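You operate a simulated robot arm through the tools that you are given. There is no shell and no other tool. Be economical: measure what you need, move in short steps, check, and stop when the job is done.

The job below is to be done with a simulated two-armed robot. You get a single attempt, and the scene is never put back.

## Task
Push both umbrella grips in, then hold the blue tube and slide the red umbrella into it.
Fine: stand the tube in tub 61.
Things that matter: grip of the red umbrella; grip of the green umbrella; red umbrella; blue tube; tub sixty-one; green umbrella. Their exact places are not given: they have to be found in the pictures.

It is judged by the outcome, as a careful person would: the job done as asked, and still so three seconds after it is handed in. It fails if anything else is knocked over, pushed out of place, dropped, spilled or broken.

## Robot
Two 6-joint arms with two-finger parallel grippers on one trunk, on a base that drives. Base frame: it is fixed to the floor where the robot stands at the start and does not move with it; the origin is under the middle of the robot, x ahead of it, y to its left, z up. Lengths are in mm, angles in degrees, forces in N, time in s.
The left shoulder is at the start at [60, 187, 1197], the right one opposite. With the tool pointing down near the work surface each hand reaches from about 180 to 620 mm from the robot's upright axis, wherever it stands, measured 20 degrees to its own side. Places, roughly: grip of the red umbrella [600, 0, 1100]; grip of the green umbrella [600, -100, 1100]; tub sixty-one [600, 400, 900]. Payload 1.57 kg a hand.
Tool frame (each hand has its own): the origin (TCP) lies between the finger pads and is the grasp point; the fingertips stand 30 mm ahead of it; z points along the fingers, y is the line along which they close. The gripper opens to 110 mm. The fingers are 24 mm wide and 12 mm thick; the gripper's body (48 by 112 mm) begins 78 mm behind the TCP.
Orientation is told as [roll, pitch, yaw] about the base's x, y, z axes, in that order, counted from this pose: with the fingers straight down and closing along the base's y, the tool's x points along the base's -x, its y along +y and its z along -z.

## Interface
- The arms move only by the tool play_rows. It takes "left_series", "right_series" or both (then of equal length, played together; a hand with none holds still); each is a list of rows, each an object of numbers (a shift or turn left out is 0, a gripper value left out holds the last): "tx", "ty", "tz": the shift along the tool's x, y, z in mm; "rx", "ry", "rz": the turn, a rotation vector about the tool's x, y, z in degrees; "jaw": the opening in per cent of the stroke, from 0 (shut) to 100 (fully open). In form: [{"tx": .., "ty": .., "tz": .., "rx": .., "ry": .., "rz": .., "jaw": ..}, ...]. A call has 1 to 8 rows; each row shifts and turns the commanded pose from where the row before left it, along the tool's axes as they then stand. Each row takes 0.2 s and may step no farther than 50 mm and 8.6 degrees from the row before; otherwise, or with a gripper value out of range, the whole call is refused. A pose out of reach is approached as far as the arm can. The call stops where the force on the tool passes 70 N (or 10 N more than at its start, if that is more) or the arm is blocked; 0.2 s more then pass. Each finger travels about 153 mm/s and halts on what it meets, pressing with about 28 N; the grip force reading is that of the motor and also rises with nothing between the fingers. The clock runs only during rows and for 0.2 s after the last one: add rows that do not move to give the fingers time. It gives the time, the measured TCP pose, the force on the tool (base axes), the opening and the grip force at its end, in the units of the frame above (readings bear some noise).
- Cameras (640 x 400 px; columns grow to the right, rows downward): "scene" is now at [23, -9.2, 1738.9]; the picture's right is [-0.26, -0.97, 0.00], its down [-0.74, 0.20, -0.64] and it looks along [0.62, -0.17, -0.77] (base axes); focal length 262 px, centre (320, 200). "left" rides on the left gripper at [70, -16, -141] in its tool frame; the picture's right is [0.23, 0.97, 0.00], its down [-0.86, 0.20, -0.48] and it looks along [-0.47, 0.11, 0.88] (tool axes); focal length 222 px, centre (320, 200). "right" rides on the right gripper at [70, 16, -141] in its tool frame; the picture's right is [-0.23, 0.97, 0.00], its down [-0.86, -0.20, -0.48] and it looks along [-0.47, -0.11, 0.88] (tool axes); focal length 222 px, centre (320, 200).
- get_image(camera): a new picture of that camera. It takes no simulated time.
- lift_body(by): slides the trunk up (or, below 0, down) by that many mm; the arms and the scene camera ride with it, the base frame stays. It gives what a move gives, with no picture.
- drive_base(legs): drives the robot by 1 to 6 legs, each [ahead, left, turn to the left] in mm, mm and degrees, along the robot's own axes; the way and the turn of a leg run together, so that a leg with both is an arc; at most 1500 mm and 180 degrees a leg. The arms and the cameras ride along, it lands a little off, and it stops where it bumps. It gives what a move gives.
- turn_head(pan, tilt): turns the head with the scene camera to pan (to the left, within 86 degrees either way) and tilt (down, from -29 to 69), counted from straight ahead of the robot. It gives what a move gives.
- locate(camera, pixels): for up to 12 pixels [column, row] of the newest picture of that camera ("zoom" is the newest enlarged one), the place [x, y, z] in the base frame of the surface seen there, good to about 2 mm, but the place of the scene camera against the robot may be out by one fixed shift of up to 18 mm in any direction. It takes no simulated time.
- inspect(camera, box): a new picture of the part [left, top, right, bottom] of that camera's present view, enlarged. It takes no simulated time.
- sign_off(): hands the job in; it is judged then, once.

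Work in short steps. Measure before you move; look again where a grasp or a placing could have gone wrong, and mend it. You have 80 turns and 78 pictures in all, those below and enlarged ones among them. Open the grippers and draw the arms clear of the work before you hand the job in, unless the task says otherwise; then end with one line.

The tools are called after ">>>" by a JSON object that holds its "fn" and its "kwargs". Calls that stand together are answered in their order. play_rows: Moves the arms, as the interface text tells. Its arguments: {"type":"object","properties":{"left_series":{"type":"array","items":{"type":"object","properties":{"tx":{"type":"number"},"ty":{"type":"number"},"tz":{"type":"number"},"rx":{"type":"number"},"ry":{"type":"number"},"rz":{"type":"number"},"jaw":{"type":"number"}}}},"right_series":{"type":"array","items":{"type":"object","properties":{"tx":{"type":"number"},"ty":{"type":"number"},"tz":{"type":"number"},"rx":{"type":"number"},"ry":{"type":"number"},"rz":{"type":"number"},"jaw":{"type":"number"}}}}},"required":[]} The other tools are called the same way: lift_body (by) slides the trunk up or down; drive_base (legs) drives the base; turn_head (pan, tilt) turns the head that bears the scene camera; get_image (camera) takes a picture; locate (camera, pixels) gives the place of the surface under pixels of a picture; inspect (camera, box) takes an enlarged picture of a part of a camera's view; sign_off () hands the job in.

At the start:

```text
t: 0.0
left_tcp_pos: [457.3, 107.4, 1268.1]
left_orientation: [-0.1, 0.0, 0.0]
left_contact_force: [0.2, -0.2, 0.5]
left_opening: 110.4
left_gripper_force: 0.1
right_tcp_pos: [395.0, -250.6, 1365.8]
right_orientation: [0.0, 0.0, 0.0]
right_contact_force: [-0.7, -0.9, 0.3]
right_opening: 109.8
right_gripper_force: 0.1
trunk travel left (down, up): [-825.0, 165.0]
robot x, y, heading: [3.3, 2.2, 0.2]
head pan, tilt: [-15.0, 49.9]
```

scene: 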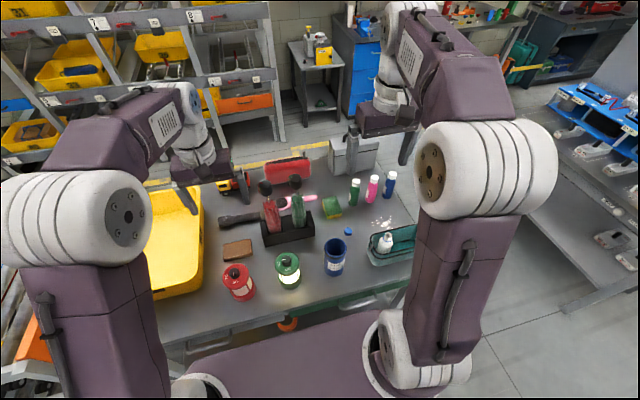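
right: 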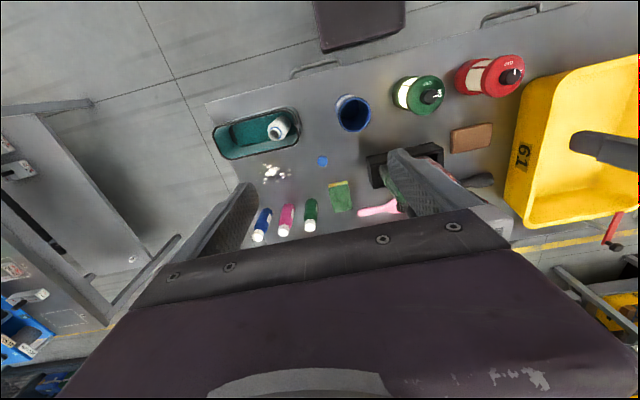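
left: 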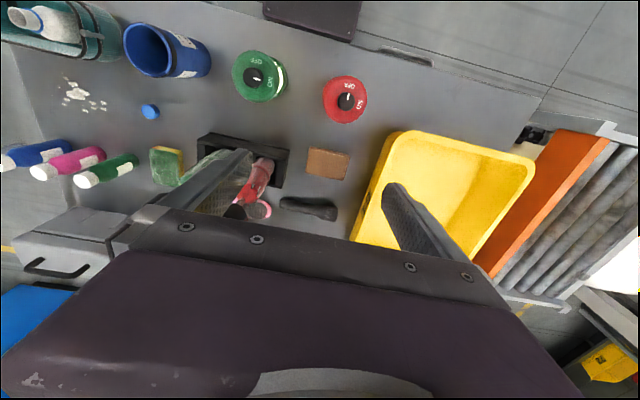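

The scene shows red and green umbrellas in a black stand near (285,215), a blue tube near (334,257), and the yellow tub 61 on the left. I look closer.

>>> {"fn": "inspect", "kwargs": {"camera": "scene", "box": [210, 140, 410, 310]}}

>>> {"fn": "inspect", "kwargs": {"camera": "left", "box": [110, 10, 390, 230]}}

```text
2.35 times, centred on (310, 225) of scene
```

zoom: 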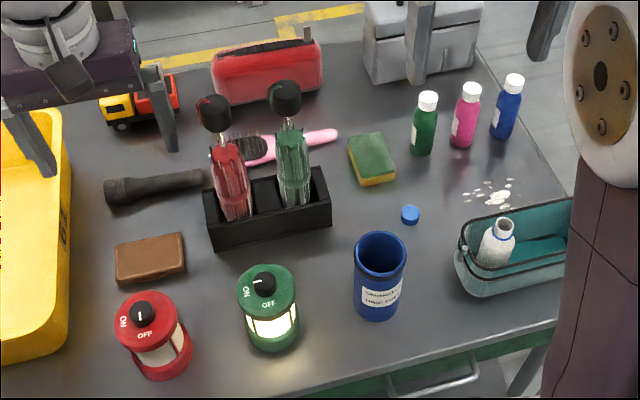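

```text
1.82 times, centred on (250, 120) of left
```

zoom: 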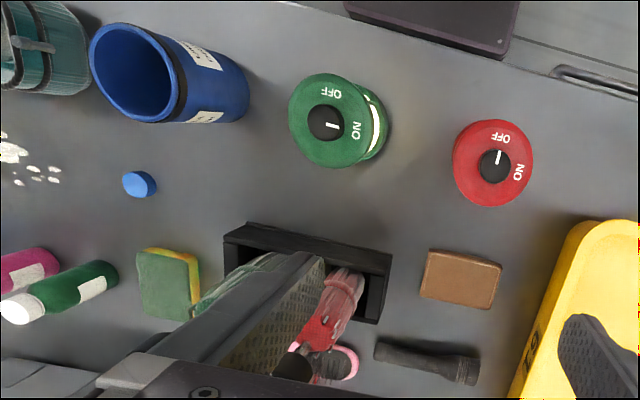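

I measure the key parts using scene and left views.

>>> {"fn": "locate", "kwargs": {"camera": "zoom", "pixels": [[290, 368], [330, 330], [345, 285], [310, 312], [130, 70], [100, 65], [175, 75], [245, 92], [230, 245], [385, 310], [525, 360]]}}

>>> {"fn": "inspect", "kwargs": {"camera": "scene", "box": [235, 160, 355, 280]}}

```text
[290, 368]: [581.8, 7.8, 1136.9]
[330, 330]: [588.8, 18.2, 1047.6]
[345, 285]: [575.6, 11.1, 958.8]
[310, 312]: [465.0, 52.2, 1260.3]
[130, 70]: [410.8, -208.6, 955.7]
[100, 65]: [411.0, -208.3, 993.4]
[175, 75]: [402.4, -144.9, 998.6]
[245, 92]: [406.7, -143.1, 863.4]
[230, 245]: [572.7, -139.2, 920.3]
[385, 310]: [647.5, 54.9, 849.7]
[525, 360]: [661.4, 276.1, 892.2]
```

```text
3.33 times, centred on (295, 220) of scene
```

zoom: 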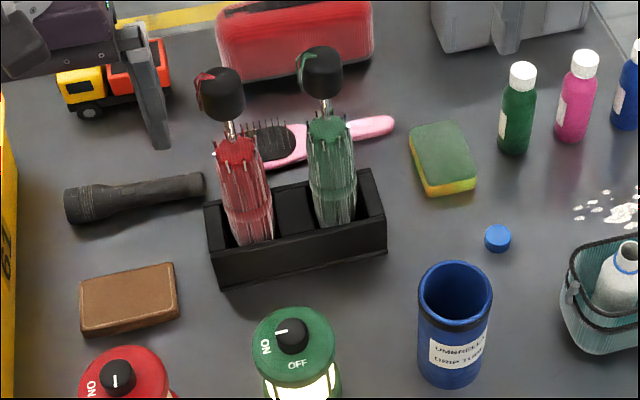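

The grips are black knobs on exposed shafts. I measure them in this zoom.

>>> {"fn": "locate", "kwargs": {"camera": "zoom", "pixels": [[222, 75], [222, 105], [232, 128], [238, 150], [250, 190], [255, 240], [322, 55], [322, 85], [329, 125], [333, 160], [340, 215], [300, 210]]}}

>>> {"fn": "locate", "kwargs": {"camera": "scene", "pixels": [[335, 240], [335, 258], [324, 245], [346, 247], [336, 275], [160, 190], [200, 200], [170, 280], [190, 230], [175, 240]]}}

```text
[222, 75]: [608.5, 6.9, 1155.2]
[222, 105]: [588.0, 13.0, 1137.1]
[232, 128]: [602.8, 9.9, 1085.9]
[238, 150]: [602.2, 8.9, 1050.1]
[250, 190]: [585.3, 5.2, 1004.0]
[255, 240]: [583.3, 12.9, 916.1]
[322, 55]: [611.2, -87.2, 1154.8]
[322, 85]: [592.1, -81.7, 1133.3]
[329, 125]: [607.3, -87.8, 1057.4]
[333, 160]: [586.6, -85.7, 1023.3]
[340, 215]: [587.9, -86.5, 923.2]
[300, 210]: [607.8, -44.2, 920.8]
```

```text
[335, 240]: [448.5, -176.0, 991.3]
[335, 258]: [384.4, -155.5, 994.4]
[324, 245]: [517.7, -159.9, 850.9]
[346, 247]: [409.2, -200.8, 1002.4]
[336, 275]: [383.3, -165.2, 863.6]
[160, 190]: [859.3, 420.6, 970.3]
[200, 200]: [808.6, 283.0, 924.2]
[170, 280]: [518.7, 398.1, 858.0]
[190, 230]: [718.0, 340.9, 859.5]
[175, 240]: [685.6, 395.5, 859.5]
```

Both hands' fingers hide the umbrellas; I close both grippers (also needed for pushing) and look again.

>>> {"fn": "play_rows", "kwargs": {"left_series": [{"jaw": 0}, {}, {}, {}], "right_series": [{"jaw": 0}, {}, {}, {}]}}

>>> {"fn": "get_image", "kwargs": {"camera": "left"}}

>>> {"fn": "get_image", "kwargs": {"camera": "right"}}

```text
t: 1.0
left_tcp_pos: [457.1, 106.2, 1270.3]
left_orientation: [0.0, 0.1, 0.1]
left_contact_force: [0.5, -0.1, -0.5]
left_opening: 0.0
left_gripper_force: 21.4
right_tcp_pos: [395.8, -251.3, 1366.2]
right_orientation: [-0.1, 0.0, 0.0]
right_contact_force: [-0.2, 0.5, 0.3]
right_opening: 0.0
right_gripper_force: 21.5
trunk travel left (down, up): [-825.0, 165.0]
robot x, y, heading: [-0.7, -1.3, -0.2]
head pan, tilt: [-15.0, 49.9]
```

```text
71 pictures are left
```

left: 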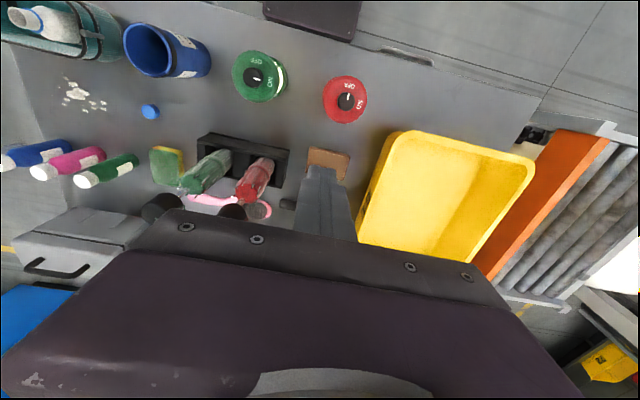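

```text
70 pictures are left
```

right: 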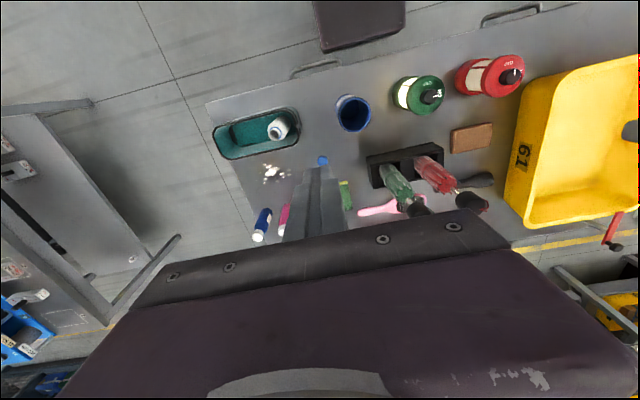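

The right view shows the red knob near (471,202) and the green one at (418,208). I zoom and measure them along with the tub and tube.

>>> {"fn": "inspect", "kwargs": {"camera": "right", "box": [330, 80, 530, 225]}}

>>> {"fn": "locate", "kwargs": {"camera": "right", "pixels": [[353, 97], [338, 112], [371, 112], [353, 128], [346, 130], [353, 115], [431, 97], [510, 76], [530, 150], [527, 222], [572, 75], [600, 100]]}}

```text
2.76 times, centred on (430, 152) of right
```

zoom: 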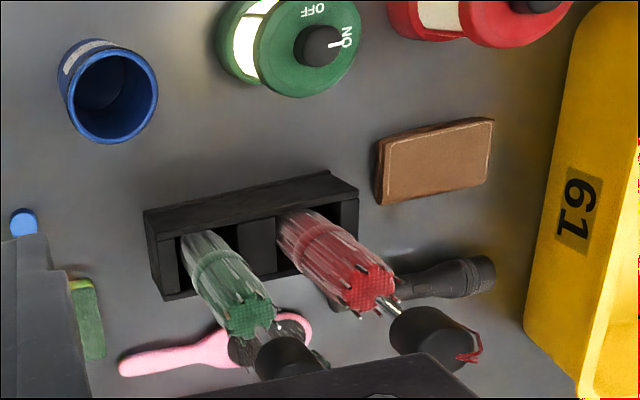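

```text
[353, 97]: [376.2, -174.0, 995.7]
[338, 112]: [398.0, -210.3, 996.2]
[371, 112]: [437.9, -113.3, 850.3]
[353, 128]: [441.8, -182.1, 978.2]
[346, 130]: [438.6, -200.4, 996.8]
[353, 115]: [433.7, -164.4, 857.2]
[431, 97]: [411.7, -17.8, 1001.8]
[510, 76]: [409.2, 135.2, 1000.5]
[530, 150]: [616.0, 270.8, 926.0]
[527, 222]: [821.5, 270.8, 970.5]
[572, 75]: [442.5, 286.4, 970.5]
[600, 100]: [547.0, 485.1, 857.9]
```

>>> {"fn": "locate", "kwargs": {"camera": "zoom", "pixels": [[400, 330], [430, 325], [460, 345], [475, 340], [440, 340], [350, 285], [380, 275], [375, 310], [290, 350], [320, 358], [215, 320], [270, 305]]}}

>>> {"fn": "inspect", "kwargs": {"camera": "right", "box": [320, 80, 400, 140]}}

```text
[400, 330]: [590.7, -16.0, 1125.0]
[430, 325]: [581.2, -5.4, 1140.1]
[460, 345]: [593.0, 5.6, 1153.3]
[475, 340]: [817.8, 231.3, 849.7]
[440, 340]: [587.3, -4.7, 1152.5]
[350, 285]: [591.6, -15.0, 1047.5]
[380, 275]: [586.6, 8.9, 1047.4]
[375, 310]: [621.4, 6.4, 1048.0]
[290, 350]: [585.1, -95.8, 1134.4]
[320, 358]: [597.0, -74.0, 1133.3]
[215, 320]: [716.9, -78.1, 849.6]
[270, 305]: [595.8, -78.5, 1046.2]
```

```text
6.67 times, centred on (360, 110) of right
```

zoom: 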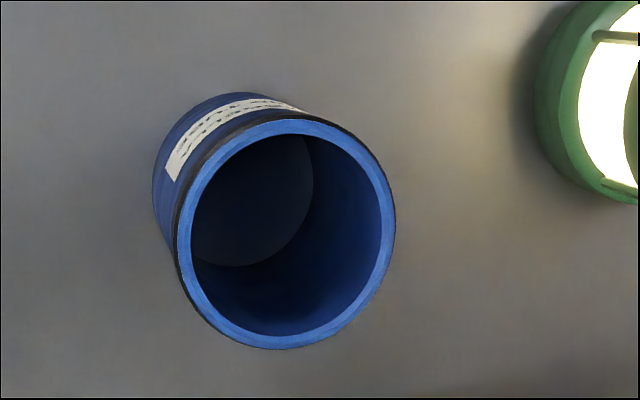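

>>> {"fn": "locate", "kwargs": {"camera": "zoom", "pixels": [[283, 127], [184, 235], [390, 235], [282, 342], [215, 165], [352, 165], [210, 310], [352, 310], [260, 200], [283, 142], [196, 235]]}}

```text
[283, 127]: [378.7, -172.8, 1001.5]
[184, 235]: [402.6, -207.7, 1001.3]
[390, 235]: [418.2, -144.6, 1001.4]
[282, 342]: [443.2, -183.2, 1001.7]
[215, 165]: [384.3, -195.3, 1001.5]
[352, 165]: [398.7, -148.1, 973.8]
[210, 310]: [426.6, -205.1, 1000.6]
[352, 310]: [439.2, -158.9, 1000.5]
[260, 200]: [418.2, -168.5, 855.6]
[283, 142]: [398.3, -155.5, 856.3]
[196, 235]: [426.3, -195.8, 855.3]
```

Tube: centre ≈(411,-177), rim z 1001, inner ⌀≈60. Umbrella axes are ≈(604,0) and (604,-95), canopy tops z≈1047, knob tops ≈1155. I bring the closed left fingers above the red knob.

>>> {"fn": "play_rows", "kwargs": {"left_series": [{"tx": -37, "ty": -26}, {"tx": -37, "ty": -26}, {"tx": -37, "ty": -26}, {"tx": -36, "ty": -27}, {}]}}

>>> {"fn": "get_image", "kwargs": {"camera": "right"}}

>>> {"fn": "get_image", "kwargs": {"camera": "scene"}}

```text
t: 2.2
left_tcp_pos: [539.0, 40.6, 1259.2]
left_orientation: [-0.1, 0.2, 0.1]
left_contact_force: [0.6, -0.3, -0.1]
left_opening: 0.2
left_gripper_force: 21.5
left hand out of reach, approached as far as the arm can: row 3, 4
right_tcp_pos: [396.1, -250.2, 1366.1]
right_orientation: [0.0, 0.0, 0.0]
right_contact_force: [0.2, -0.4, -0.1]
right_opening: 0.0
right_gripper_force: 21.4
trunk travel left (down, up): [-825.0, 165.0]
robot x, y, heading: [1.0, -0.0, 0.2]
head pan, tilt: [-15.0, 49.9]
```

```text
67 pictures are left
```

right: 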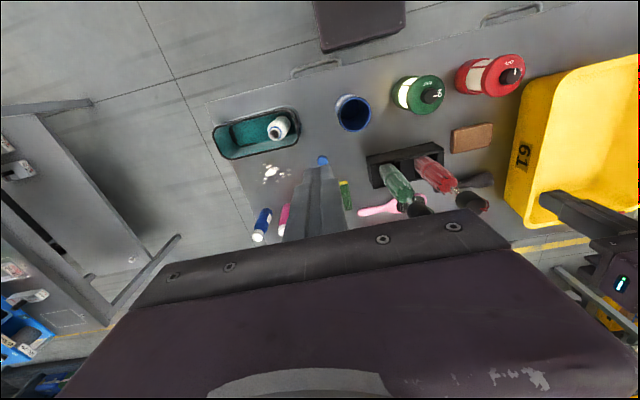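

```text
66 pictures are left
```

scene: 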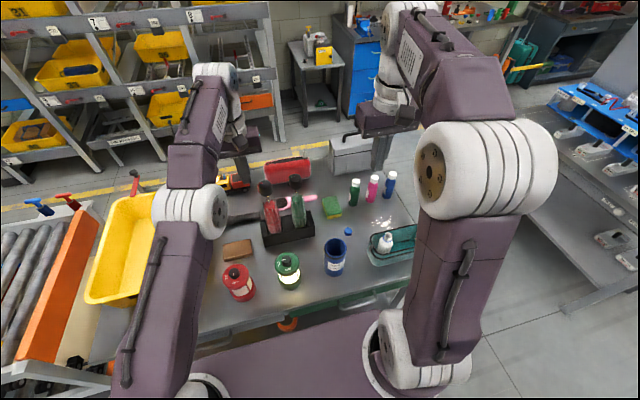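

The reach falls short at this height. I check how much room there is between the base and the table front edge for driving forward.

>>> {"fn": "turn_head", "kwargs": {"pan": 0, "tilt": 66}}

>>> {"fn": "get_image", "kwargs": {"camera": "scene"}}

```text
t: 3.0
left_tcp_pos: [538.4, 41.6, 1260.4]
left_orientation: [-0.1, 0.0, 0.0]
left_contact_force: [0.8, -0.4, -0.3]
left_opening: 0.0
left_gripper_force: 21.2
right_tcp_pos: [395.4, -252.3, 1365.1]
right_orientation: [0.0, 0.0, 0.0]
right_contact_force: [0.0, 0.3, 0.2]
right_opening: 0.0
right_gripper_force: 21.1
trunk travel left (down, up): [-825.0, 165.0]
robot x, y, heading: [0.7, -2.5, 0.1]
head pan, tilt: [0.0, 66.0]
```

```text
65 pictures are left
```

scene: 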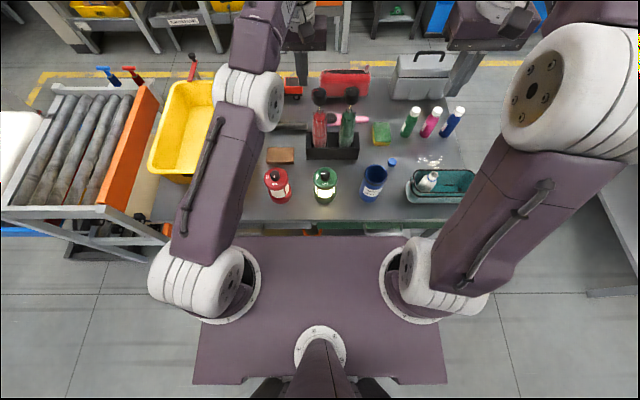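

>>> {"fn": "locate", "kwargs": {"camera": "scene", "pixels": [[320, 238], [400, 238], [320, 219], [380, 219], [260, 219], [250, 238], [380, 228], [320, 228], [320, 300], [110, 250], [60, 215], [150, 235]]}}

>>> {"fn": "inspect", "kwargs": {"camera": "scene", "box": [230, 200, 410, 260]}}

```text
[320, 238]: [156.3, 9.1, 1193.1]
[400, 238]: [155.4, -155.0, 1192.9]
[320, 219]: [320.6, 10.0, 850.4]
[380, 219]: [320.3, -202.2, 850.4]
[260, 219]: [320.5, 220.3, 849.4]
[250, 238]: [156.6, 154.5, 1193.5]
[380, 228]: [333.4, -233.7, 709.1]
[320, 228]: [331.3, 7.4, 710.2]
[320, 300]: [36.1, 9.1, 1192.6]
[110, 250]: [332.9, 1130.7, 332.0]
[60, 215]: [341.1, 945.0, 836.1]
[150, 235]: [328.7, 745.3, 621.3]
```

```text
3.56 times, centred on (320, 230) of scene
```

zoom: 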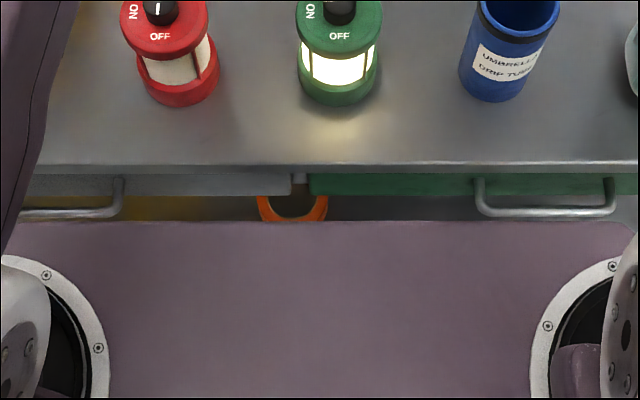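

Table front is at x≈320; rather than risk bumping, I raise the trunk and tilt the tool forward instead.

>>> {"fn": "lift_body", "kwargs": {"by": 130}}

>>> {"fn": "play_rows", "kwargs": {"left_series": [{"ry": -6.7}, {"ry": -6.7}, {"ry": -6.6}, {}]}}

```text
t: 4.6
left_tcp_pos: [538.1, 42.3, 1390.8]
left_orientation: [0.0, 0.0, -0.1]
left_contact_force: [-0.7, 0.1, 0.7]
left_opening: 0.1
left_gripper_force: 21.5
right_tcp_pos: [396.3, -251.9, 1496.5]
right_orientation: [-0.1, 0.0, 0.0]
right_contact_force: [0.6, 0.2, 0.4]
right_opening: 0.2
right_gripper_force: 21.5
trunk travel left (down, up): [-955.0, 35.0]
robot x, y, heading: [0.3, -1.4, 0.1]
head pan, tilt: [0.0, 66.0]
```

```text
t: 5.6
left_tcp_pos: [538.7, 41.5, 1390.5]
left_orientation: [0.0, -20.1, -0.1]
left_contact_force: [-0.8, 0.0, 0.6]
left_opening: 0.2
left_gripper_force: 21.1
right_tcp_pos: [396.6, -252.0, 1494.7]
right_orientation: [0.1, 0.0, 0.0]
right_contact_force: [0.3, 0.4, -0.4]
right_opening: 0.2
right_gripper_force: 21.3
trunk travel left (down, up): [-955.0, 35.0]
robot x, y, heading: [0.1, -2.1, -0.2]
head pan, tilt: [0.0, 66.0]
```

Next I bring the left fingertips to just above the red knob (TCP ≈ (604,2,1225)).

>>> {"fn": "play_rows", "kwargs": {"left_series": [{"tx": -1.2, "ty": -10, "tz": 44.3}, {"tx": -1.2, "ty": -10, "tz": 44.3}, {"tx": -1.2, "ty": -10, "tz": 44.3}, {"tx": -1.2, "ty": -10, "tz": 44.3}, {}]}}

>>> {"fn": "get_image", "kwargs": {"camera": "right"}}

>>> {"fn": "get_image", "kwargs": {"camera": "scene"}}

```text
t: 6.8
left_tcp_pos: [605.1, 2.0, 1225.2]
left_orientation: [0.0, -20.1, 0.1]
left_contact_force: [-0.2, 0.5, -0.2]
left_opening: 0.0
left_gripper_force: 21.4
right_tcp_pos: [395.7, -252.6, 1495.6]
right_orientation: [0.0, 0.0, 0.0]
right_contact_force: [0.7, 0.3, 0.6]
right_opening: 0.0
right_gripper_force: 21.3
trunk travel left (down, up): [-955.0, 35.0]
robot x, y, heading: [0.5, 0.5, 0.0]
head pan, tilt: [0.0, 66.0]
```

```text
63 pictures are left
```

right: 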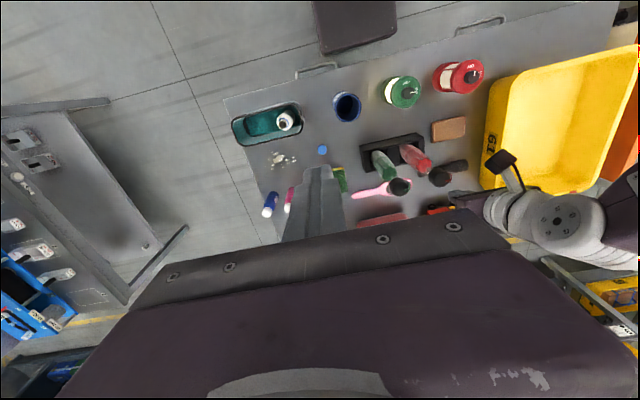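

```text
62 pictures are left
```

scene: 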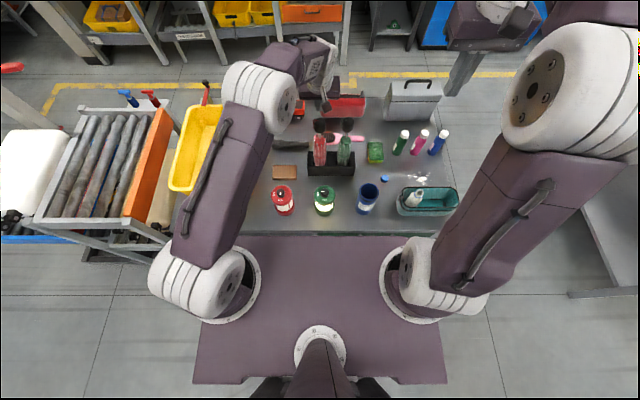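

The fingertip appears near (505,170) in the right view, not over the knob as expected; I zoom to verify.

>>> {"fn": "inspect", "kwargs": {"camera": "right", "box": [360, 120, 540, 230]}}

>>> {"fn": "inspect", "kwargs": {"camera": "scene", "box": [260, 30, 400, 180]}}

```text
3.56 times, centred on (450, 175) of right
```

zoom: 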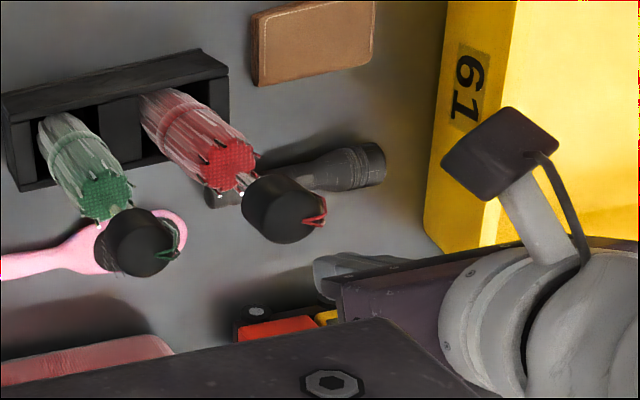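

```text
2.67 times, centred on (330, 105) of scene
```

zoom: 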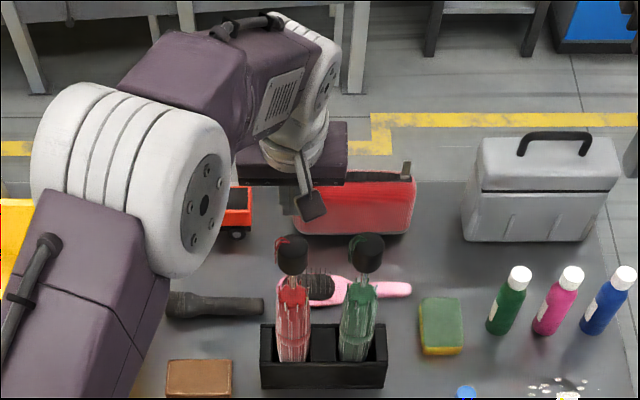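

The black box is just the wrist camera; the fingers (≈(457,196)) line up. I check the knob's centre from the right picture.

>>> {"fn": "locate", "kwargs": {"camera": "right", "pixels": [[431, 177], [437, 171], [443, 174], [448, 178], [440, 179], [443, 185], [437, 184], [393, 188], [399, 180], [406, 186], [402, 191], [403, 186]]}}

```text
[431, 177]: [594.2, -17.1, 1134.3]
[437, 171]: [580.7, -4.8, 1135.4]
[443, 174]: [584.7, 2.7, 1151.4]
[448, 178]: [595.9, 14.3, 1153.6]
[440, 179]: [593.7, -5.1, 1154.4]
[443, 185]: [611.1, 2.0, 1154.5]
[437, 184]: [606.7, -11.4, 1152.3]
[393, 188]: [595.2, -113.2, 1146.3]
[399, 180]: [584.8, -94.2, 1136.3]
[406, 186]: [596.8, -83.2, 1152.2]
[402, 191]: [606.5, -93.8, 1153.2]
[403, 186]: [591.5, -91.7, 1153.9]
```

Red knob: centre ≈(600,1), top z 1154. I press straight down in steps.

>>> {"fn": "play_rows", "kwargs": {"left_series": [{"tx": 12.8, "tz": 27.2}, {"tx": 5.1, "tz": 14.1}, {"tx": 5.1, "tz": 14.1}, {"tx": 5.1, "tz": 14.1}]}}

```text
t: 7.8
left_tcp_pos: [601.5, 0.4, 1150.1]
left_orientation: [0.0, -20.1, -0.1]
left_contact_force: [0.8, 1.0, 2.6]
left_opening: 0.0
left_gripper_force: 21.0
right_tcp_pos: [395.5, -251.5, 1495.5]
right_orientation: [0.0, 0.0, -0.1]
right_contact_force: [-0.7, -1.0, -0.1]
right_opening: 0.0
right_gripper_force: 21.3
trunk travel left (down, up): [-955.0, 35.0]
robot x, y, heading: [-1.3, 0.5, -0.0]
head pan, tilt: [0.0, 66.0]
```

Force is low (2.6 N up); I check that the grip is actually sliding.

>>> {"fn": "inspect", "kwargs": {"camera": "right", "box": [360, 120, 540, 230]}}

```text
3.56 times, centred on (450, 175) of right
```

zoom: 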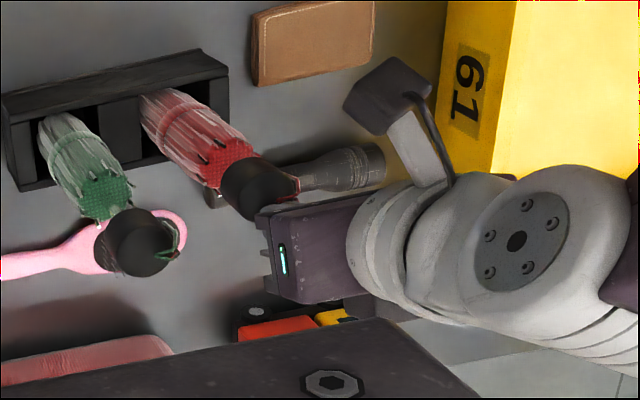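

The red knob is sliding in. I keep pressing until it bottoms out.

>>> {"fn": "play_rows", "kwargs": {"left_series": [{"tx": 3.4, "tz": 9.4}, {"tx": 3.4, "tz": 9.4}, {"tx": 3.4, "tz": 9.4}, {"tx": 2.7, "tz": 7.5}, {"tx": 2.7, "tz": 7.5}, {"tx": 2.7, "tz": 7.5}]}}

>>> {"fn": "inspect", "kwargs": {"camera": "right", "box": [360, 120, 540, 230]}}

```text
t: 9.0
left_tcp_pos: [611.5, -2.4, 1125.4]
left_orientation: [-1.1, -22.5, 0.1]
left_contact_force: [1.1, 0.1, 41.6]
left_opening: 0.0
left_gripper_force: 21.3
right_tcp_pos: [392.0, -250.7, 1497.3]
right_orientation: [0.0, -0.1, 0.1]
right_contact_force: [0.4, -0.3, 0.7]
right_opening: 0.1
right_gripper_force: 21.5
trunk travel left (down, up): [-955.0, 35.0]
robot x, y, heading: [-2.4, 1.1, -0.2]
head pan, tilt: [0.0, 66.0]
stopped in row 5 (left hand): the force on the tool passed its limit (the readings are from after the stop); the commanded pose is now the measured one
```

```text
3.56 times, centred on (450, 175) of right
```

zoom: 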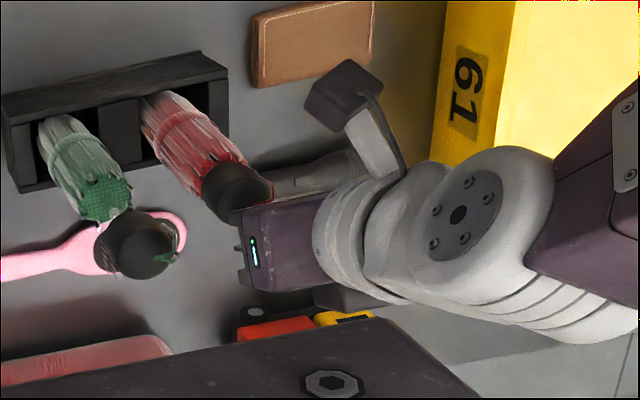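

It bottomed out at ~1093 with 70 N. I lift the left hand away and check that it stays in.

>>> {"fn": "play_rows", "kwargs": {"left_series": [{"tx": -15.3, "tz": -37}, {"tx": -15.3, "tz": -37}, {"tx": 40, "ty": 20, "tz": -20}, {"tx": 40, "ty": 20, "tz": -20}, {"tx": 30, "ty": 40, "tz": -10}, {}]}}

>>> {"fn": "get_image", "kwargs": {"camera": "right"}}

>>> {"fn": "inspect", "kwargs": {"camera": "right", "box": [360, 120, 540, 230]}}

>>> {"fn": "locate", "kwargs": {"camera": "zoom", "pixels": [[225, 190], [240, 205], [235, 175], [205, 185], [250, 190], [215, 150], [100, 180], [130, 235], [150, 225]]}}

```text
refused: row 5 steps farther than a row can; nothing moved
```

```text
57 pictures are left
```

right: 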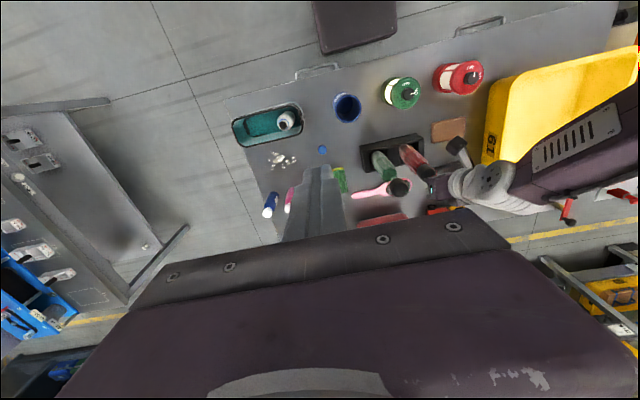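

```text
3.56 times, centred on (450, 175) of right
```

zoom: 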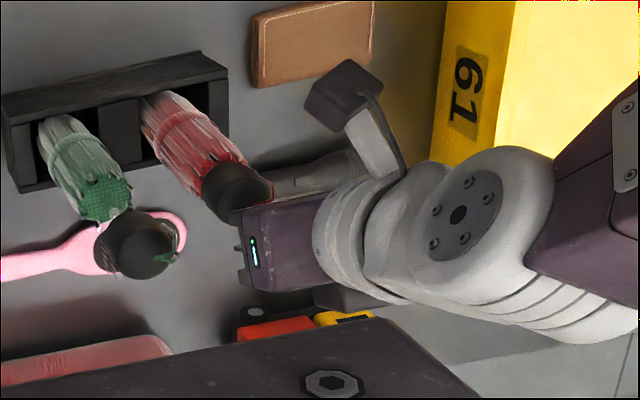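

```text
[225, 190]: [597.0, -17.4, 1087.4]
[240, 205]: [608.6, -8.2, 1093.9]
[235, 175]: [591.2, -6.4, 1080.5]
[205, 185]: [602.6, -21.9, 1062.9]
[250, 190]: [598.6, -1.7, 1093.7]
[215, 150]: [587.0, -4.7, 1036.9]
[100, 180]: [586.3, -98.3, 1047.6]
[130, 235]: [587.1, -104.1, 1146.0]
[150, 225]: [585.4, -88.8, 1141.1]
```

A row was too long; I retract with shorter steps while also bringing the right hand (tilting) toward the green knob.

>>> {"fn": "play_rows", "kwargs": {"left_series": [{"tx": -15.3, "tz": -37}, {"tx": -15.3, "tz": -37}, {"tx": 30, "ty": 25, "tz": -20}, {"tx": 30, "ty": 25, "tz": -20}, {"tx": 25, "ty": 35, "tz": -10}, {"tx": 25, "ty": 35, "tz": -10}, {"tx": 25, "ty": 35, "tz": -10}, {}]}}

>>> {"fn": "play_rows", "kwargs": {"right_series": [{"ry": -6.7, "tx": -30, "ty": 25}, {"ry": -6.7, "tx": -30, "ty": 25}, {"ry": -6.6, "tx": -30, "ty": 25}, {"ty": 25}, {"ty": 25}, {"ty": 25}, {}]}}

>>> {"fn": "get_image", "kwargs": {"camera": "left"}}

>>> {"fn": "get_image", "kwargs": {"camera": "scene"}}

```text
t: 10.8
left_tcp_pos: [459.7, 153.8, 1212.6]
left_orientation: [-0.6, -21.4, 0.2]
left_contact_force: [0.9, 0.6, -0.9]
left_opening: 0.0
left_gripper_force: 21.1
right_tcp_pos: [394.7, -251.5, 1496.8]
right_orientation: [-0.1, 0.0, 0.0]
right_contact_force: [0.1, 0.2, -0.8]
right_opening: 0.0
right_gripper_force: 21.5
trunk travel left (down, up): [-955.0, 35.0]
robot x, y, heading: [-1.1, -1.1, -0.0]
head pan, tilt: [0.0, 66.0]
```

```text
t: 12.4
left_tcp_pos: [460.1, 153.7, 1213.0]
left_orientation: [-0.6, -21.5, 0.2]
left_contact_force: [0.0, 0.1, 0.6]
left_opening: 0.1
left_gripper_force: 20.9
right_tcp_pos: [485.1, -102.2, 1507.0]
right_orientation: [0.0, -20.0, 0.0]
right_contact_force: [0.1, 0.6, 0.2]
right_opening: 0.0
right_gripper_force: 21.3
trunk travel left (down, up): [-955.0, 35.0]
robot x, y, heading: [3.8, 2.6, -0.2]
head pan, tilt: [0.0, 66.0]
```

```text
55 pictures are left
```

left: 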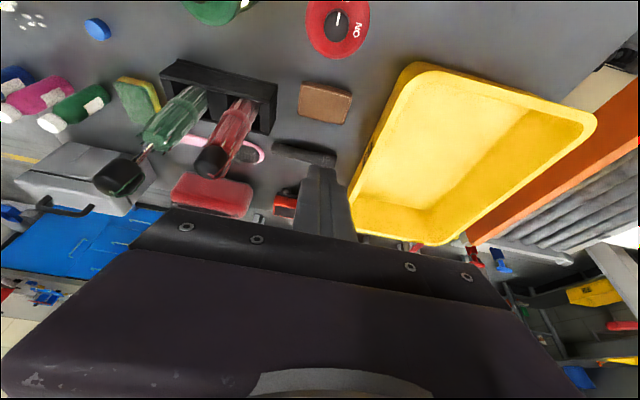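

```text
54 pictures are left
```

scene: 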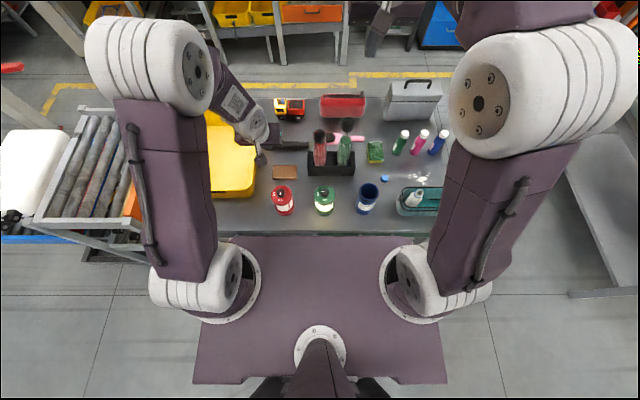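

Red stays pushed in. I bring the right fingertips above the green knob (603,-96).

>>> {"fn": "play_rows", "kwargs": {"right_series": [{"tx": -2.1, "ty": 0.9, "tz": 43.6}, {"tx": -2.1, "ty": 0.9, "tz": 43.6}, {"tx": -2.1, "ty": 0.9, "tz": 43.6}, {"tx": -2.1, "ty": 0.9, "tz": 43.6}, {"tx": -2.1, "ty": 0.9, "tz": 43.6}, {"tx": -2.1, "ty": 0.9, "tz": 43.6}, {"tx": -2.1, "ty": 0.9, "tz": 43.6}, {}]}}

>>> {"fn": "inspect", "kwargs": {"camera": "left", "box": [60, 50, 320, 230]}}

>>> {"fn": "locate", "kwargs": {"camera": "zoom", "pixels": [[120, 300], [140, 270], [160, 285], [120, 330], [350, 285], [370, 260], [395, 265], [375, 300]]}}

```text
t: 14.2
left_tcp_pos: [460.1, 154.5, 1212.3]
left_orientation: [-0.6, -21.6, 0.1]
left_contact_force: [-0.2, 0.1, 0.0]
left_opening: 0.0
left_gripper_force: 21.4
right_tcp_pos: [601.2, -95.6, 1223.4]
right_orientation: [0.1, -19.9, -0.1]
right_contact_force: [0.0, -0.1, 0.1]
right_opening: 0.0
right_gripper_force: 21.2
trunk travel left (down, up): [-955.0, 35.0]
robot x, y, heading: [-1.1, 1.1, -0.0]
head pan, tilt: [0.0, 66.0]
```

```text
2.22 times, centred on (190, 140) of left
```

zoom: 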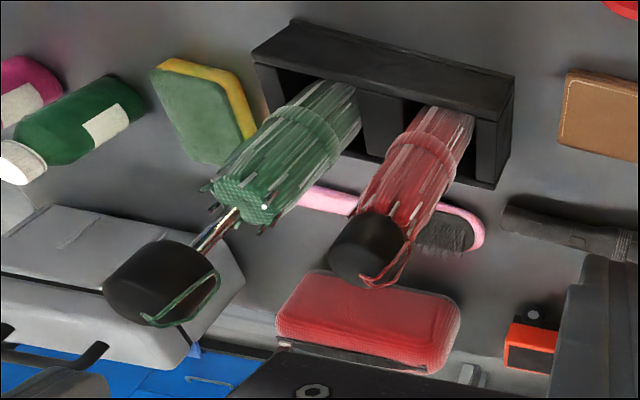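

```text
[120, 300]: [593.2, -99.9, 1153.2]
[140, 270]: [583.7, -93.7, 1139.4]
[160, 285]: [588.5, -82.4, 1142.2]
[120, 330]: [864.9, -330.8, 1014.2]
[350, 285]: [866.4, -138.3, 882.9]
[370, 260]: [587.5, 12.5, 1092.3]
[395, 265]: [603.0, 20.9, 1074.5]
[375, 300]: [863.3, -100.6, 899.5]
```

Aligned with the green knob; I press down.

>>> {"fn": "play_rows", "kwargs": {"right_series": [{"tx": 12.8, "tz": 27.2}, {"tx": 5.1, "tz": 14.1}, {"tx": 5.1, "tz": 14.1}, {"tx": 5.1, "tz": 14.1}, {"tx": 3.4, "tz": 9.4}, {"tx": 3.4, "tz": 9.4}, {"tx": 2.7, "tz": 7.5}, {"tx": 2.7, "tz": 7.5}]}}

>>> {"fn": "inspect", "kwargs": {"camera": "left", "box": [60, 50, 320, 230]}}

```text
t: 16.0
left_tcp_pos: [450.5, 155.3, 1218.0]
left_orientation: [-0.9, -22.0, 0.2]
left_contact_force: [-0.3, 0.1, -0.9]
left_opening: 0.0
left_gripper_force: 21.5
right_tcp_pos: [596.3, -94.3, 1125.7]
right_orientation: [0.2, -21.3, -0.1]
right_contact_force: [-1.1, -0.2, 56.1]
right_opening: 0.0
right_gripper_force: 21.0
trunk travel left (down, up): [-955.0, 35.0]
robot x, y, heading: [1.0, 1.6, -0.4]
head pan, tilt: [0.0, 66.0]
```

```text
2.22 times, centred on (190, 140) of left
```

zoom: 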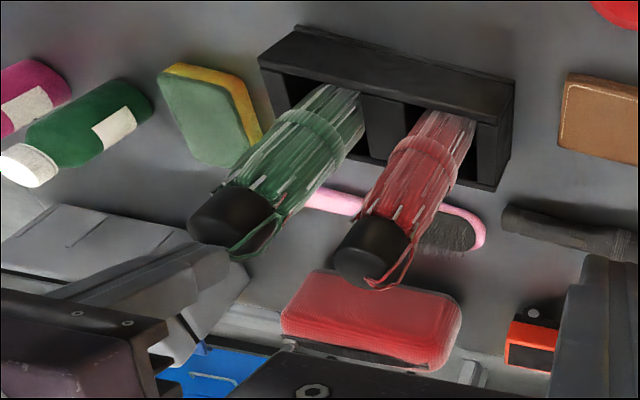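

Green is in too (56 N at the stop). I retract the right hand up and back to its side.

>>> {"fn": "play_rows", "kwargs": {"right_series": [{"tx": -15.3, "tz": -37}, {"tx": -15.3, "tz": -37}, {"tx": 15, "tz": -40}, {"tx": 25, "ty": -25, "tz": -20}, {"tx": 25, "ty": -35, "tz": -10}, {"tx": 25, "ty": -35, "tz": -10}, {"tx": 25, "ty": -35, "tz": -10}, {"jaw": 64}]}}

>>> {"fn": "inspect", "kwargs": {"camera": "left", "box": [60, 50, 320, 230]}}

>>> {"fn": "locate", "kwargs": {"camera": "zoom", "pixels": [[340, 190], [415, 205], [400, 165], [430, 130], [455, 150], [450, 115], [340, 245], [375, 240], [405, 240], [235, 215], [270, 210], [310, 130]]}}

```text
t: 17.8
left_tcp_pos: [461.1, 153.5, 1211.1]
left_orientation: [-0.7, -21.5, 0.1]
left_contact_force: [0.9, 0.3, 0.0]
left_opening: 0.1
left_gripper_force: 21.2
right_tcp_pos: [464.8, -225.1, 1238.2]
right_orientation: [0.0, -19.9, 0.0]
right_contact_force: [-0.3, 0.1, -0.4]
right_opening: 70.3
right_gripper_force: 0.1
trunk travel left (down, up): [-955.0, 35.0]
robot x, y, heading: [-0.3, 2.1, 0.0]
head pan, tilt: [0.0, 66.0]
```

```text
2.22 times, centred on (190, 140) of left
```

zoom: 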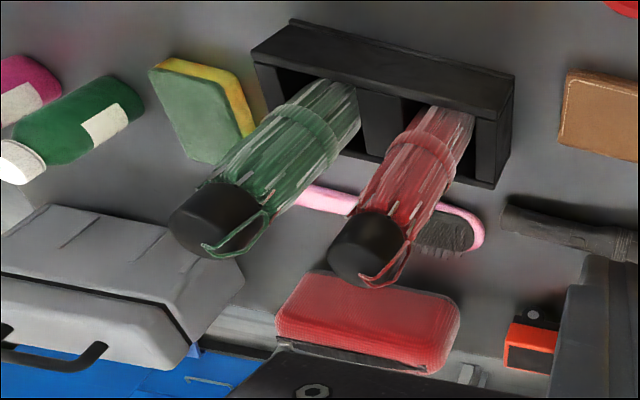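

```text
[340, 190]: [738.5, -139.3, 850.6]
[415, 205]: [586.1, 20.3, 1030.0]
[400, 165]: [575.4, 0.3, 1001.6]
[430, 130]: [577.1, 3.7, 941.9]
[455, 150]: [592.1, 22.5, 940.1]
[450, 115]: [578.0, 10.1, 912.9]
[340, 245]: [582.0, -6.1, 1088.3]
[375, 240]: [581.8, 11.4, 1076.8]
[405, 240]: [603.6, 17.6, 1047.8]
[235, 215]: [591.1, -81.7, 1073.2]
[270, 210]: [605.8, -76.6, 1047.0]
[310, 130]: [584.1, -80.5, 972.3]
```

Both grips are in and stay in. I shift the base 120 mm to the right so the umbrella lies in the left hand's area and the tube in the right hand's area.

>>> {"fn": "drive_base", "kwargs": {"legs": [[0, -120, 0]]}}

>>> {"fn": "get_image", "kwargs": {"camera": "right"}}

>>> {"fn": "get_image", "kwargs": {"camera": "scene"}}

```text
t: 19.0
left_tcp_pos: [460.5, 39.4, 1211.2]
left_orientation: [-0.8, -21.5, 0.1]
left_contact_force: [0.2, 0.3, -0.5]
left_opening: 0.1
left_gripper_force: 21.2
right_tcp_pos: [465.0, -339.5, 1239.4]
right_orientation: [-0.2, -19.9, 0.1]
right_contact_force: [-0.2, 0.2, -0.2]
right_opening: 70.2
right_gripper_force: 0.1
trunk travel left (down, up): [-955.0, 35.0]
robot x, y, heading: [0.8, -119.1, 0.2]
head pan, tilt: [0.0, 66.0]
```

```text
50 pictures are left
```

right: 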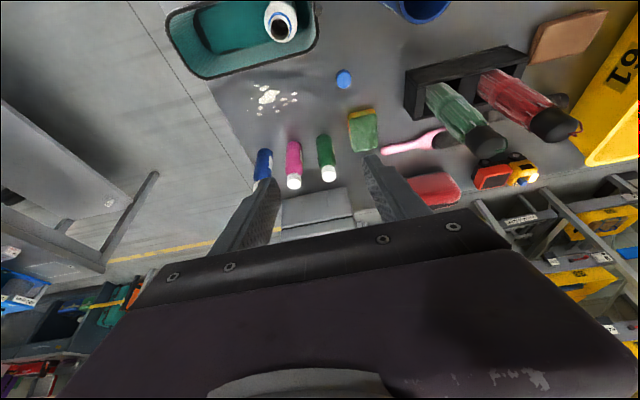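

```text
49 pictures are left
```

scene: 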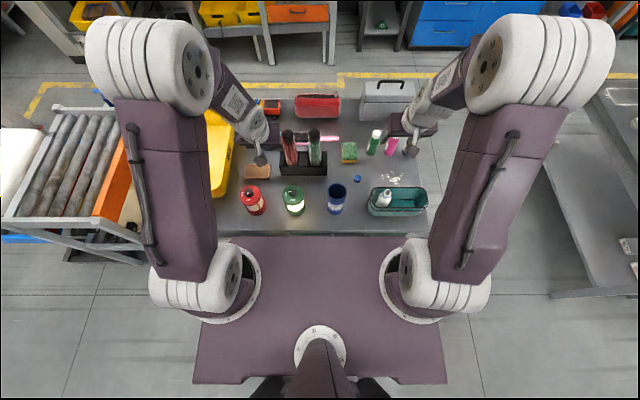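

>>> {"fn": "locate", "kwargs": {"camera": "right", "pixels": [[308, 50], [316, 15], [280, 22], [250, 75], [185, 60], [600, 120]]}}

>>> {"fn": "locate", "kwargs": {"camera": "scene", "pixels": [[372, 195], [375, 212], [423, 212], [398, 216], [384, 195], [337, 190], [252, 190], [293, 190]]}}

```text
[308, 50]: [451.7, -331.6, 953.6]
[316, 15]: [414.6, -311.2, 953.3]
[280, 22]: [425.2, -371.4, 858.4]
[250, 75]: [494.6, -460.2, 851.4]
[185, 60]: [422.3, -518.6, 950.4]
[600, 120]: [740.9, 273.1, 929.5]
```

```text
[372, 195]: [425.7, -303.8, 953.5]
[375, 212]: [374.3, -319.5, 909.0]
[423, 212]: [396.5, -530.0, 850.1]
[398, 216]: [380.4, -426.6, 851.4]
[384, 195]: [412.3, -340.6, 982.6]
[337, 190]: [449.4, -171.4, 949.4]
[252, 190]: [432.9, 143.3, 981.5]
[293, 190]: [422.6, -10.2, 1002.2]
```

Tray edge is at y≈-304 with top 953, giving room. I turn the right hand to pitch -60, yaw +15 and draw it back in front of the tube at height.

>>> {"fn": "play_rows", "kwargs": {"right_series": [{"tx": 31, "ty": 26, "tz": -11.3, "ry": -8, "jaw": 100}, {"tx": 29.1, "ty": 26, "tz": -15.5, "ry": -8}, {"tx": 26.7, "ty": 26, "tz": -19.4, "ry": -8}, {"tx": 23.7, "ty": 26, "tz": -22.9, "ry": -8}, {"tx": 20.3, "ty": 26, "tz": -26, "ry": -8}, {"rx": -6.5, "rz": -3.75}, {"rx": -6.5, "rz": -3.75}, {}]}}

```text
t: 20.8
left_tcp_pos: [461.3, 34.9, 1211.0]
left_orientation: [-0.6, -21.4, 0.1]
left_contact_force: [-0.5, -0.4, -0.6]
left_opening: 0.0
left_gripper_force: 21.2
right_tcp_pos: [462.8, -305.2, 1239.4]
right_orientation: [13.7, -50.8, 7.0]
right_contact_force: [0.1, -0.1, -0.8]
right_opening: 110.0
right_gripper_force: 0.0
right hand out of reach, approached as far as the arm can: row 1, 2, 3, 4, 5
trunk travel left (down, up): [-955.0, 35.0]
robot x, y, heading: [1.9, -118.3, -0.1]
head pan, tilt: [0.0, 66.0]
```

The pose is too folded near the robot; I back the base up 100 mm for room.

>>> {"fn": "drive_base", "kwargs": {"legs": [[-100, 0, 0]]}}

>>> {"fn": "play_rows", "kwargs": {"right_series": [{"tz": 0}]}}

```text
t: 21.9
left_tcp_pos: [368.5, 34.4, 1208.2]
left_orientation: [-0.7, -21.1, 0.2]
left_contact_force: [0.1, -0.3, 0.3]
left_opening: 0.0
left_gripper_force: 21.6
right_tcp_pos: [368.2, -306.3, 1236.0]
right_orientation: [13.8, -50.6, 6.9]
right_contact_force: [0.6, 0.2, 0.0]
right_opening: 109.8
right_gripper_force: 0.1
trunk travel left (down, up): [-955.0, 35.0]
robot x, y, heading: [-97.0, -118.4, -0.1]
head pan, tilt: [0.0, 66.0]
```

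```text
t: 22.3
left_tcp_pos: [360.7, 33.4, 1212.6]
left_orientation: [-0.7, -21.5, 0.1]
left_contact_force: [0.3, -0.2, -0.6]
left_opening: 0.0
left_gripper_force: 21.1
right_tcp_pos: [359.9, -305.8, 1239.1]
right_orientation: [13.8, -50.9, 6.8]
right_contact_force: [-0.4, 0.7, 0.1]
right_opening: 110.1
right_gripper_force: 0.0
trunk travel left (down, up): [-955.0, 35.0]
robot x, y, heading: [-100.1, -120.1, 0.2]
head pan, tilt: [0.0, 66.0]
```

I straighten the right hand's orientation to (0, -60, 15).

>>> {"fn": "play_rows", "kwargs": {"right_series": [{"rx": 6.9}, {"rx": 6.9}, {"ry": -4.55}, {"ry": -4.55}, {"rx": -7.1, "rz": -4.1}, {}]}}

```text
t: 23.7
left_tcp_pos: [361.7, 34.0, 1213.1]
left_orientation: [-0.5, -21.5, 0.0]
left_contact_force: [0.5, -0.3, -0.5]
left_opening: 0.0
left_gripper_force: 21.3
right_tcp_pos: [394.9, -322.8, 1286.0]
right_orientation: [5.8, -60.0, 13.0]
right_contact_force: [-0.3, 0.6, 0.7]
right_opening: 110.2
right_gripper_force: 0.1
right hand out of reach, approached as far as the arm can: row 1, 2, 3, 4
trunk travel left (down, up): [-955.0, 35.0]
robot x, y, heading: [-100.3, -116.9, -0.5]
head pan, tilt: [0.0, 66.0]
```

I move down toward the spot above the tube.

>>> {"fn": "play_rows", "kwargs": {"right_series": [{"tx": 21, "ty": 23, "tz": 21.7}, {"tx": 21, "ty": 23, "tz": 21.7}, {"tx": 21, "ty": 23, "tz": 21.7}, {"tx": 21, "ty": 23, "tz": 21.7}, {"tx": 21, "ty": 23, "tz": 21.7}, {"tx": 21, "ty": 23, "tz": 21.7}, {}]}}

>>> {"fn": "get_image", "kwargs": {"camera": "scene"}}

```text
t: 25.3
left_tcp_pos: [360.8, 33.3, 1212.5]
left_orientation: [-0.6, -21.5, 0.0]
left_contact_force: [0.1, -0.3, 0.0]
left_opening: 0.2
left_gripper_force: 21.6
right_tcp_pos: [483.9, -194.7, 1183.9]
right_orientation: [8.4, -59.4, 11.4]
right_contact_force: [0.1, 0.3, -0.4]
right_opening: 109.9
right_gripper_force: 0.0
right hand out of reach, approached as far as the arm can: row 1, 2, 3, 4, 5, 6
trunk travel left (down, up): [-955.0, 35.0]
robot x, y, heading: [-102.0, -118.5, 0.0]
head pan, tilt: [0.0, 66.0]
```

```text
48 pictures are left
```

scene: 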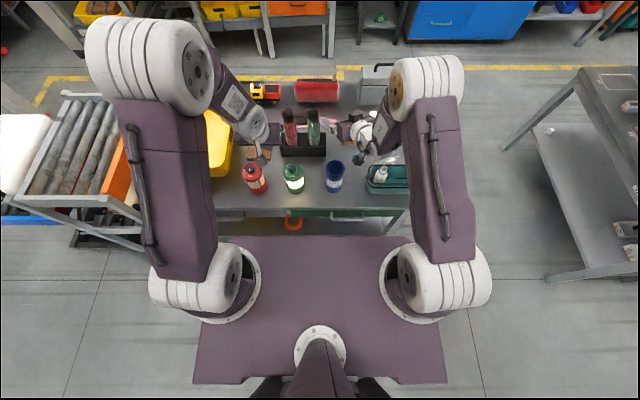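

The wrist limit binds because the shoulder is high. I lower the trunk 100 mm (hands stay above everything: left 1112, right 1084).

>>> {"fn": "lift_body", "kwargs": {"by": -100}}

>>> {"fn": "play_rows", "kwargs": {"left_series": [{"tx": -17, "tz": -42}, {"tx": -17, "tz": -42}, {"tx": -17, "tz": -42}, {}, {}], "right_series": [{"rx": 4}, {"rx": 4}, {"tx": 13, "tz": -32}, {"tx": 13, "tz": -32}, {}]}}

```text
t: 26.7
left_tcp_pos: [361.1, 34.3, 1113.1]
left_orientation: [-0.6, -21.5, 0.2]
left_contact_force: [0.3, -1.2, -0.1]
left_opening: 0.0
left_gripper_force: 21.3
right_tcp_pos: [484.0, -195.3, 1084.0]
right_orientation: [8.4, -59.5, 11.4]
right_contact_force: [-0.4, -0.1, 0.8]
right_opening: 109.9
right_gripper_force: 0.1
trunk travel left (down, up): [-855.0, 135.0]
robot x, y, heading: [-98.3, -119.0, -0.2]
head pan, tilt: [0.0, 66.0]
```

```text
t: 27.9
left_tcp_pos: [362.2, 36.5, 1249.5]
left_orientation: [-0.6, -21.4, 0.1]
left_contact_force: [-0.2, 0.8, 0.5]
left_opening: 0.1
left_gripper_force: 21.5
right_tcp_pos: [445.8, -218.2, 1108.7]
right_orientation: [10.6, -58.9, 9.8]
right_contact_force: [0.6, -0.5, -0.2]
right_opening: 109.9
right_gripper_force: 0.1
right hand out of reach, approached as far as the arm can: row 1, 2, 3, 4
trunk travel left (down, up): [-855.0, 135.0]
robot x, y, heading: [-99.0, -121.3, 0.0]
head pan, tilt: [0.0, 66.0]
```

The limit still binds; I relax to about pitch -45 and level the closing axis.

>>> {"fn": "play_rows", "kwargs": {"right_series": [{"ry": 7}, {"ry": 7}, {"rx": 5}, {"rx": 5}, {}]}}

```text
t: 29.1
left_tcp_pos: [362.3, 35.0, 1249.1]
left_orientation: [-0.6, -21.5, 0.1]
left_contact_force: [-0.9, 0.2, 1.3]
left_opening: 0.0
left_gripper_force: 20.6
right_tcp_pos: [447.5, -229.5, 1109.3]
right_orientation: [1.4, -45.5, 14.3]
right_contact_force: [0.8, -0.4, 0.5]
right_opening: 110.2
right_gripper_force: 0.1
right hand out of reach, approached as far as the arm can: row 3, 4
trunk travel left (down, up): [-855.0, 135.0]
robot x, y, heading: [-96.2, -119.5, 0.2]
head pan, tilt: [0.0, 66.0]
```

>>> {"fn": "play_rows", "kwargs": {"right_series": [{"tx": 23.7, "ty": 29.6, "tz": 7.9}, {"tx": 23.7, "ty": 29.6, "tz": 7.9}, {}]}}

>>> {"fn": "get_image", "kwargs": {"camera": "right"}}

>>> {"fn": "get_image", "kwargs": {"camera": "scene"}}

```text
t: 29.9
left_tcp_pos: [362.4, 34.9, 1249.2]
left_orientation: [-0.6, -21.6, 0.2]
left_contact_force: [0.1, 0.2, -0.7]
left_opening: 0.0
left_gripper_force: 21.4
right_tcp_pos: [430.9, -221.2, 1079.5]
right_orientation: [3.8, -44.8, 13.6]
right_contact_force: [0.2, -1.0, -0.4]
right_opening: 110.0
right_gripper_force: 0.1
right hand out of reach, approached as far as the arm can: row 1, 2
trunk travel left (down, up): [-855.0, 135.0]
robot x, y, heading: [-100.9, -116.2, 0.0]
head pan, tilt: [0.0, 66.0]
```

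```text
47 pictures are left
```

right: 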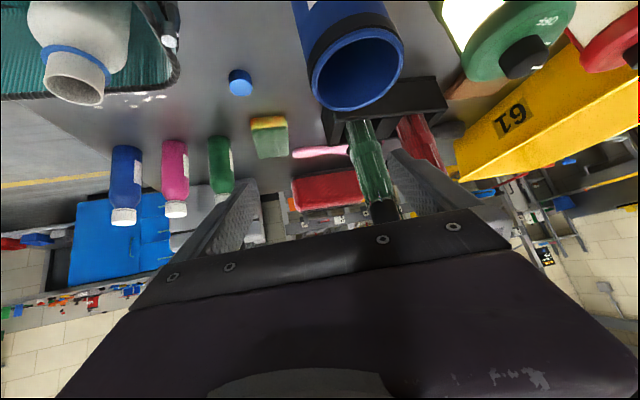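

```text
46 pictures are left
```

scene: 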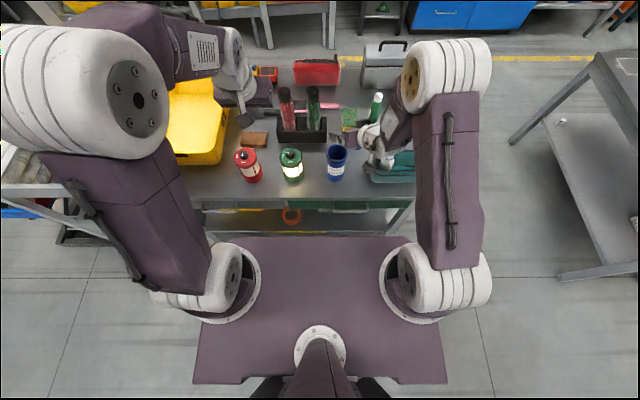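

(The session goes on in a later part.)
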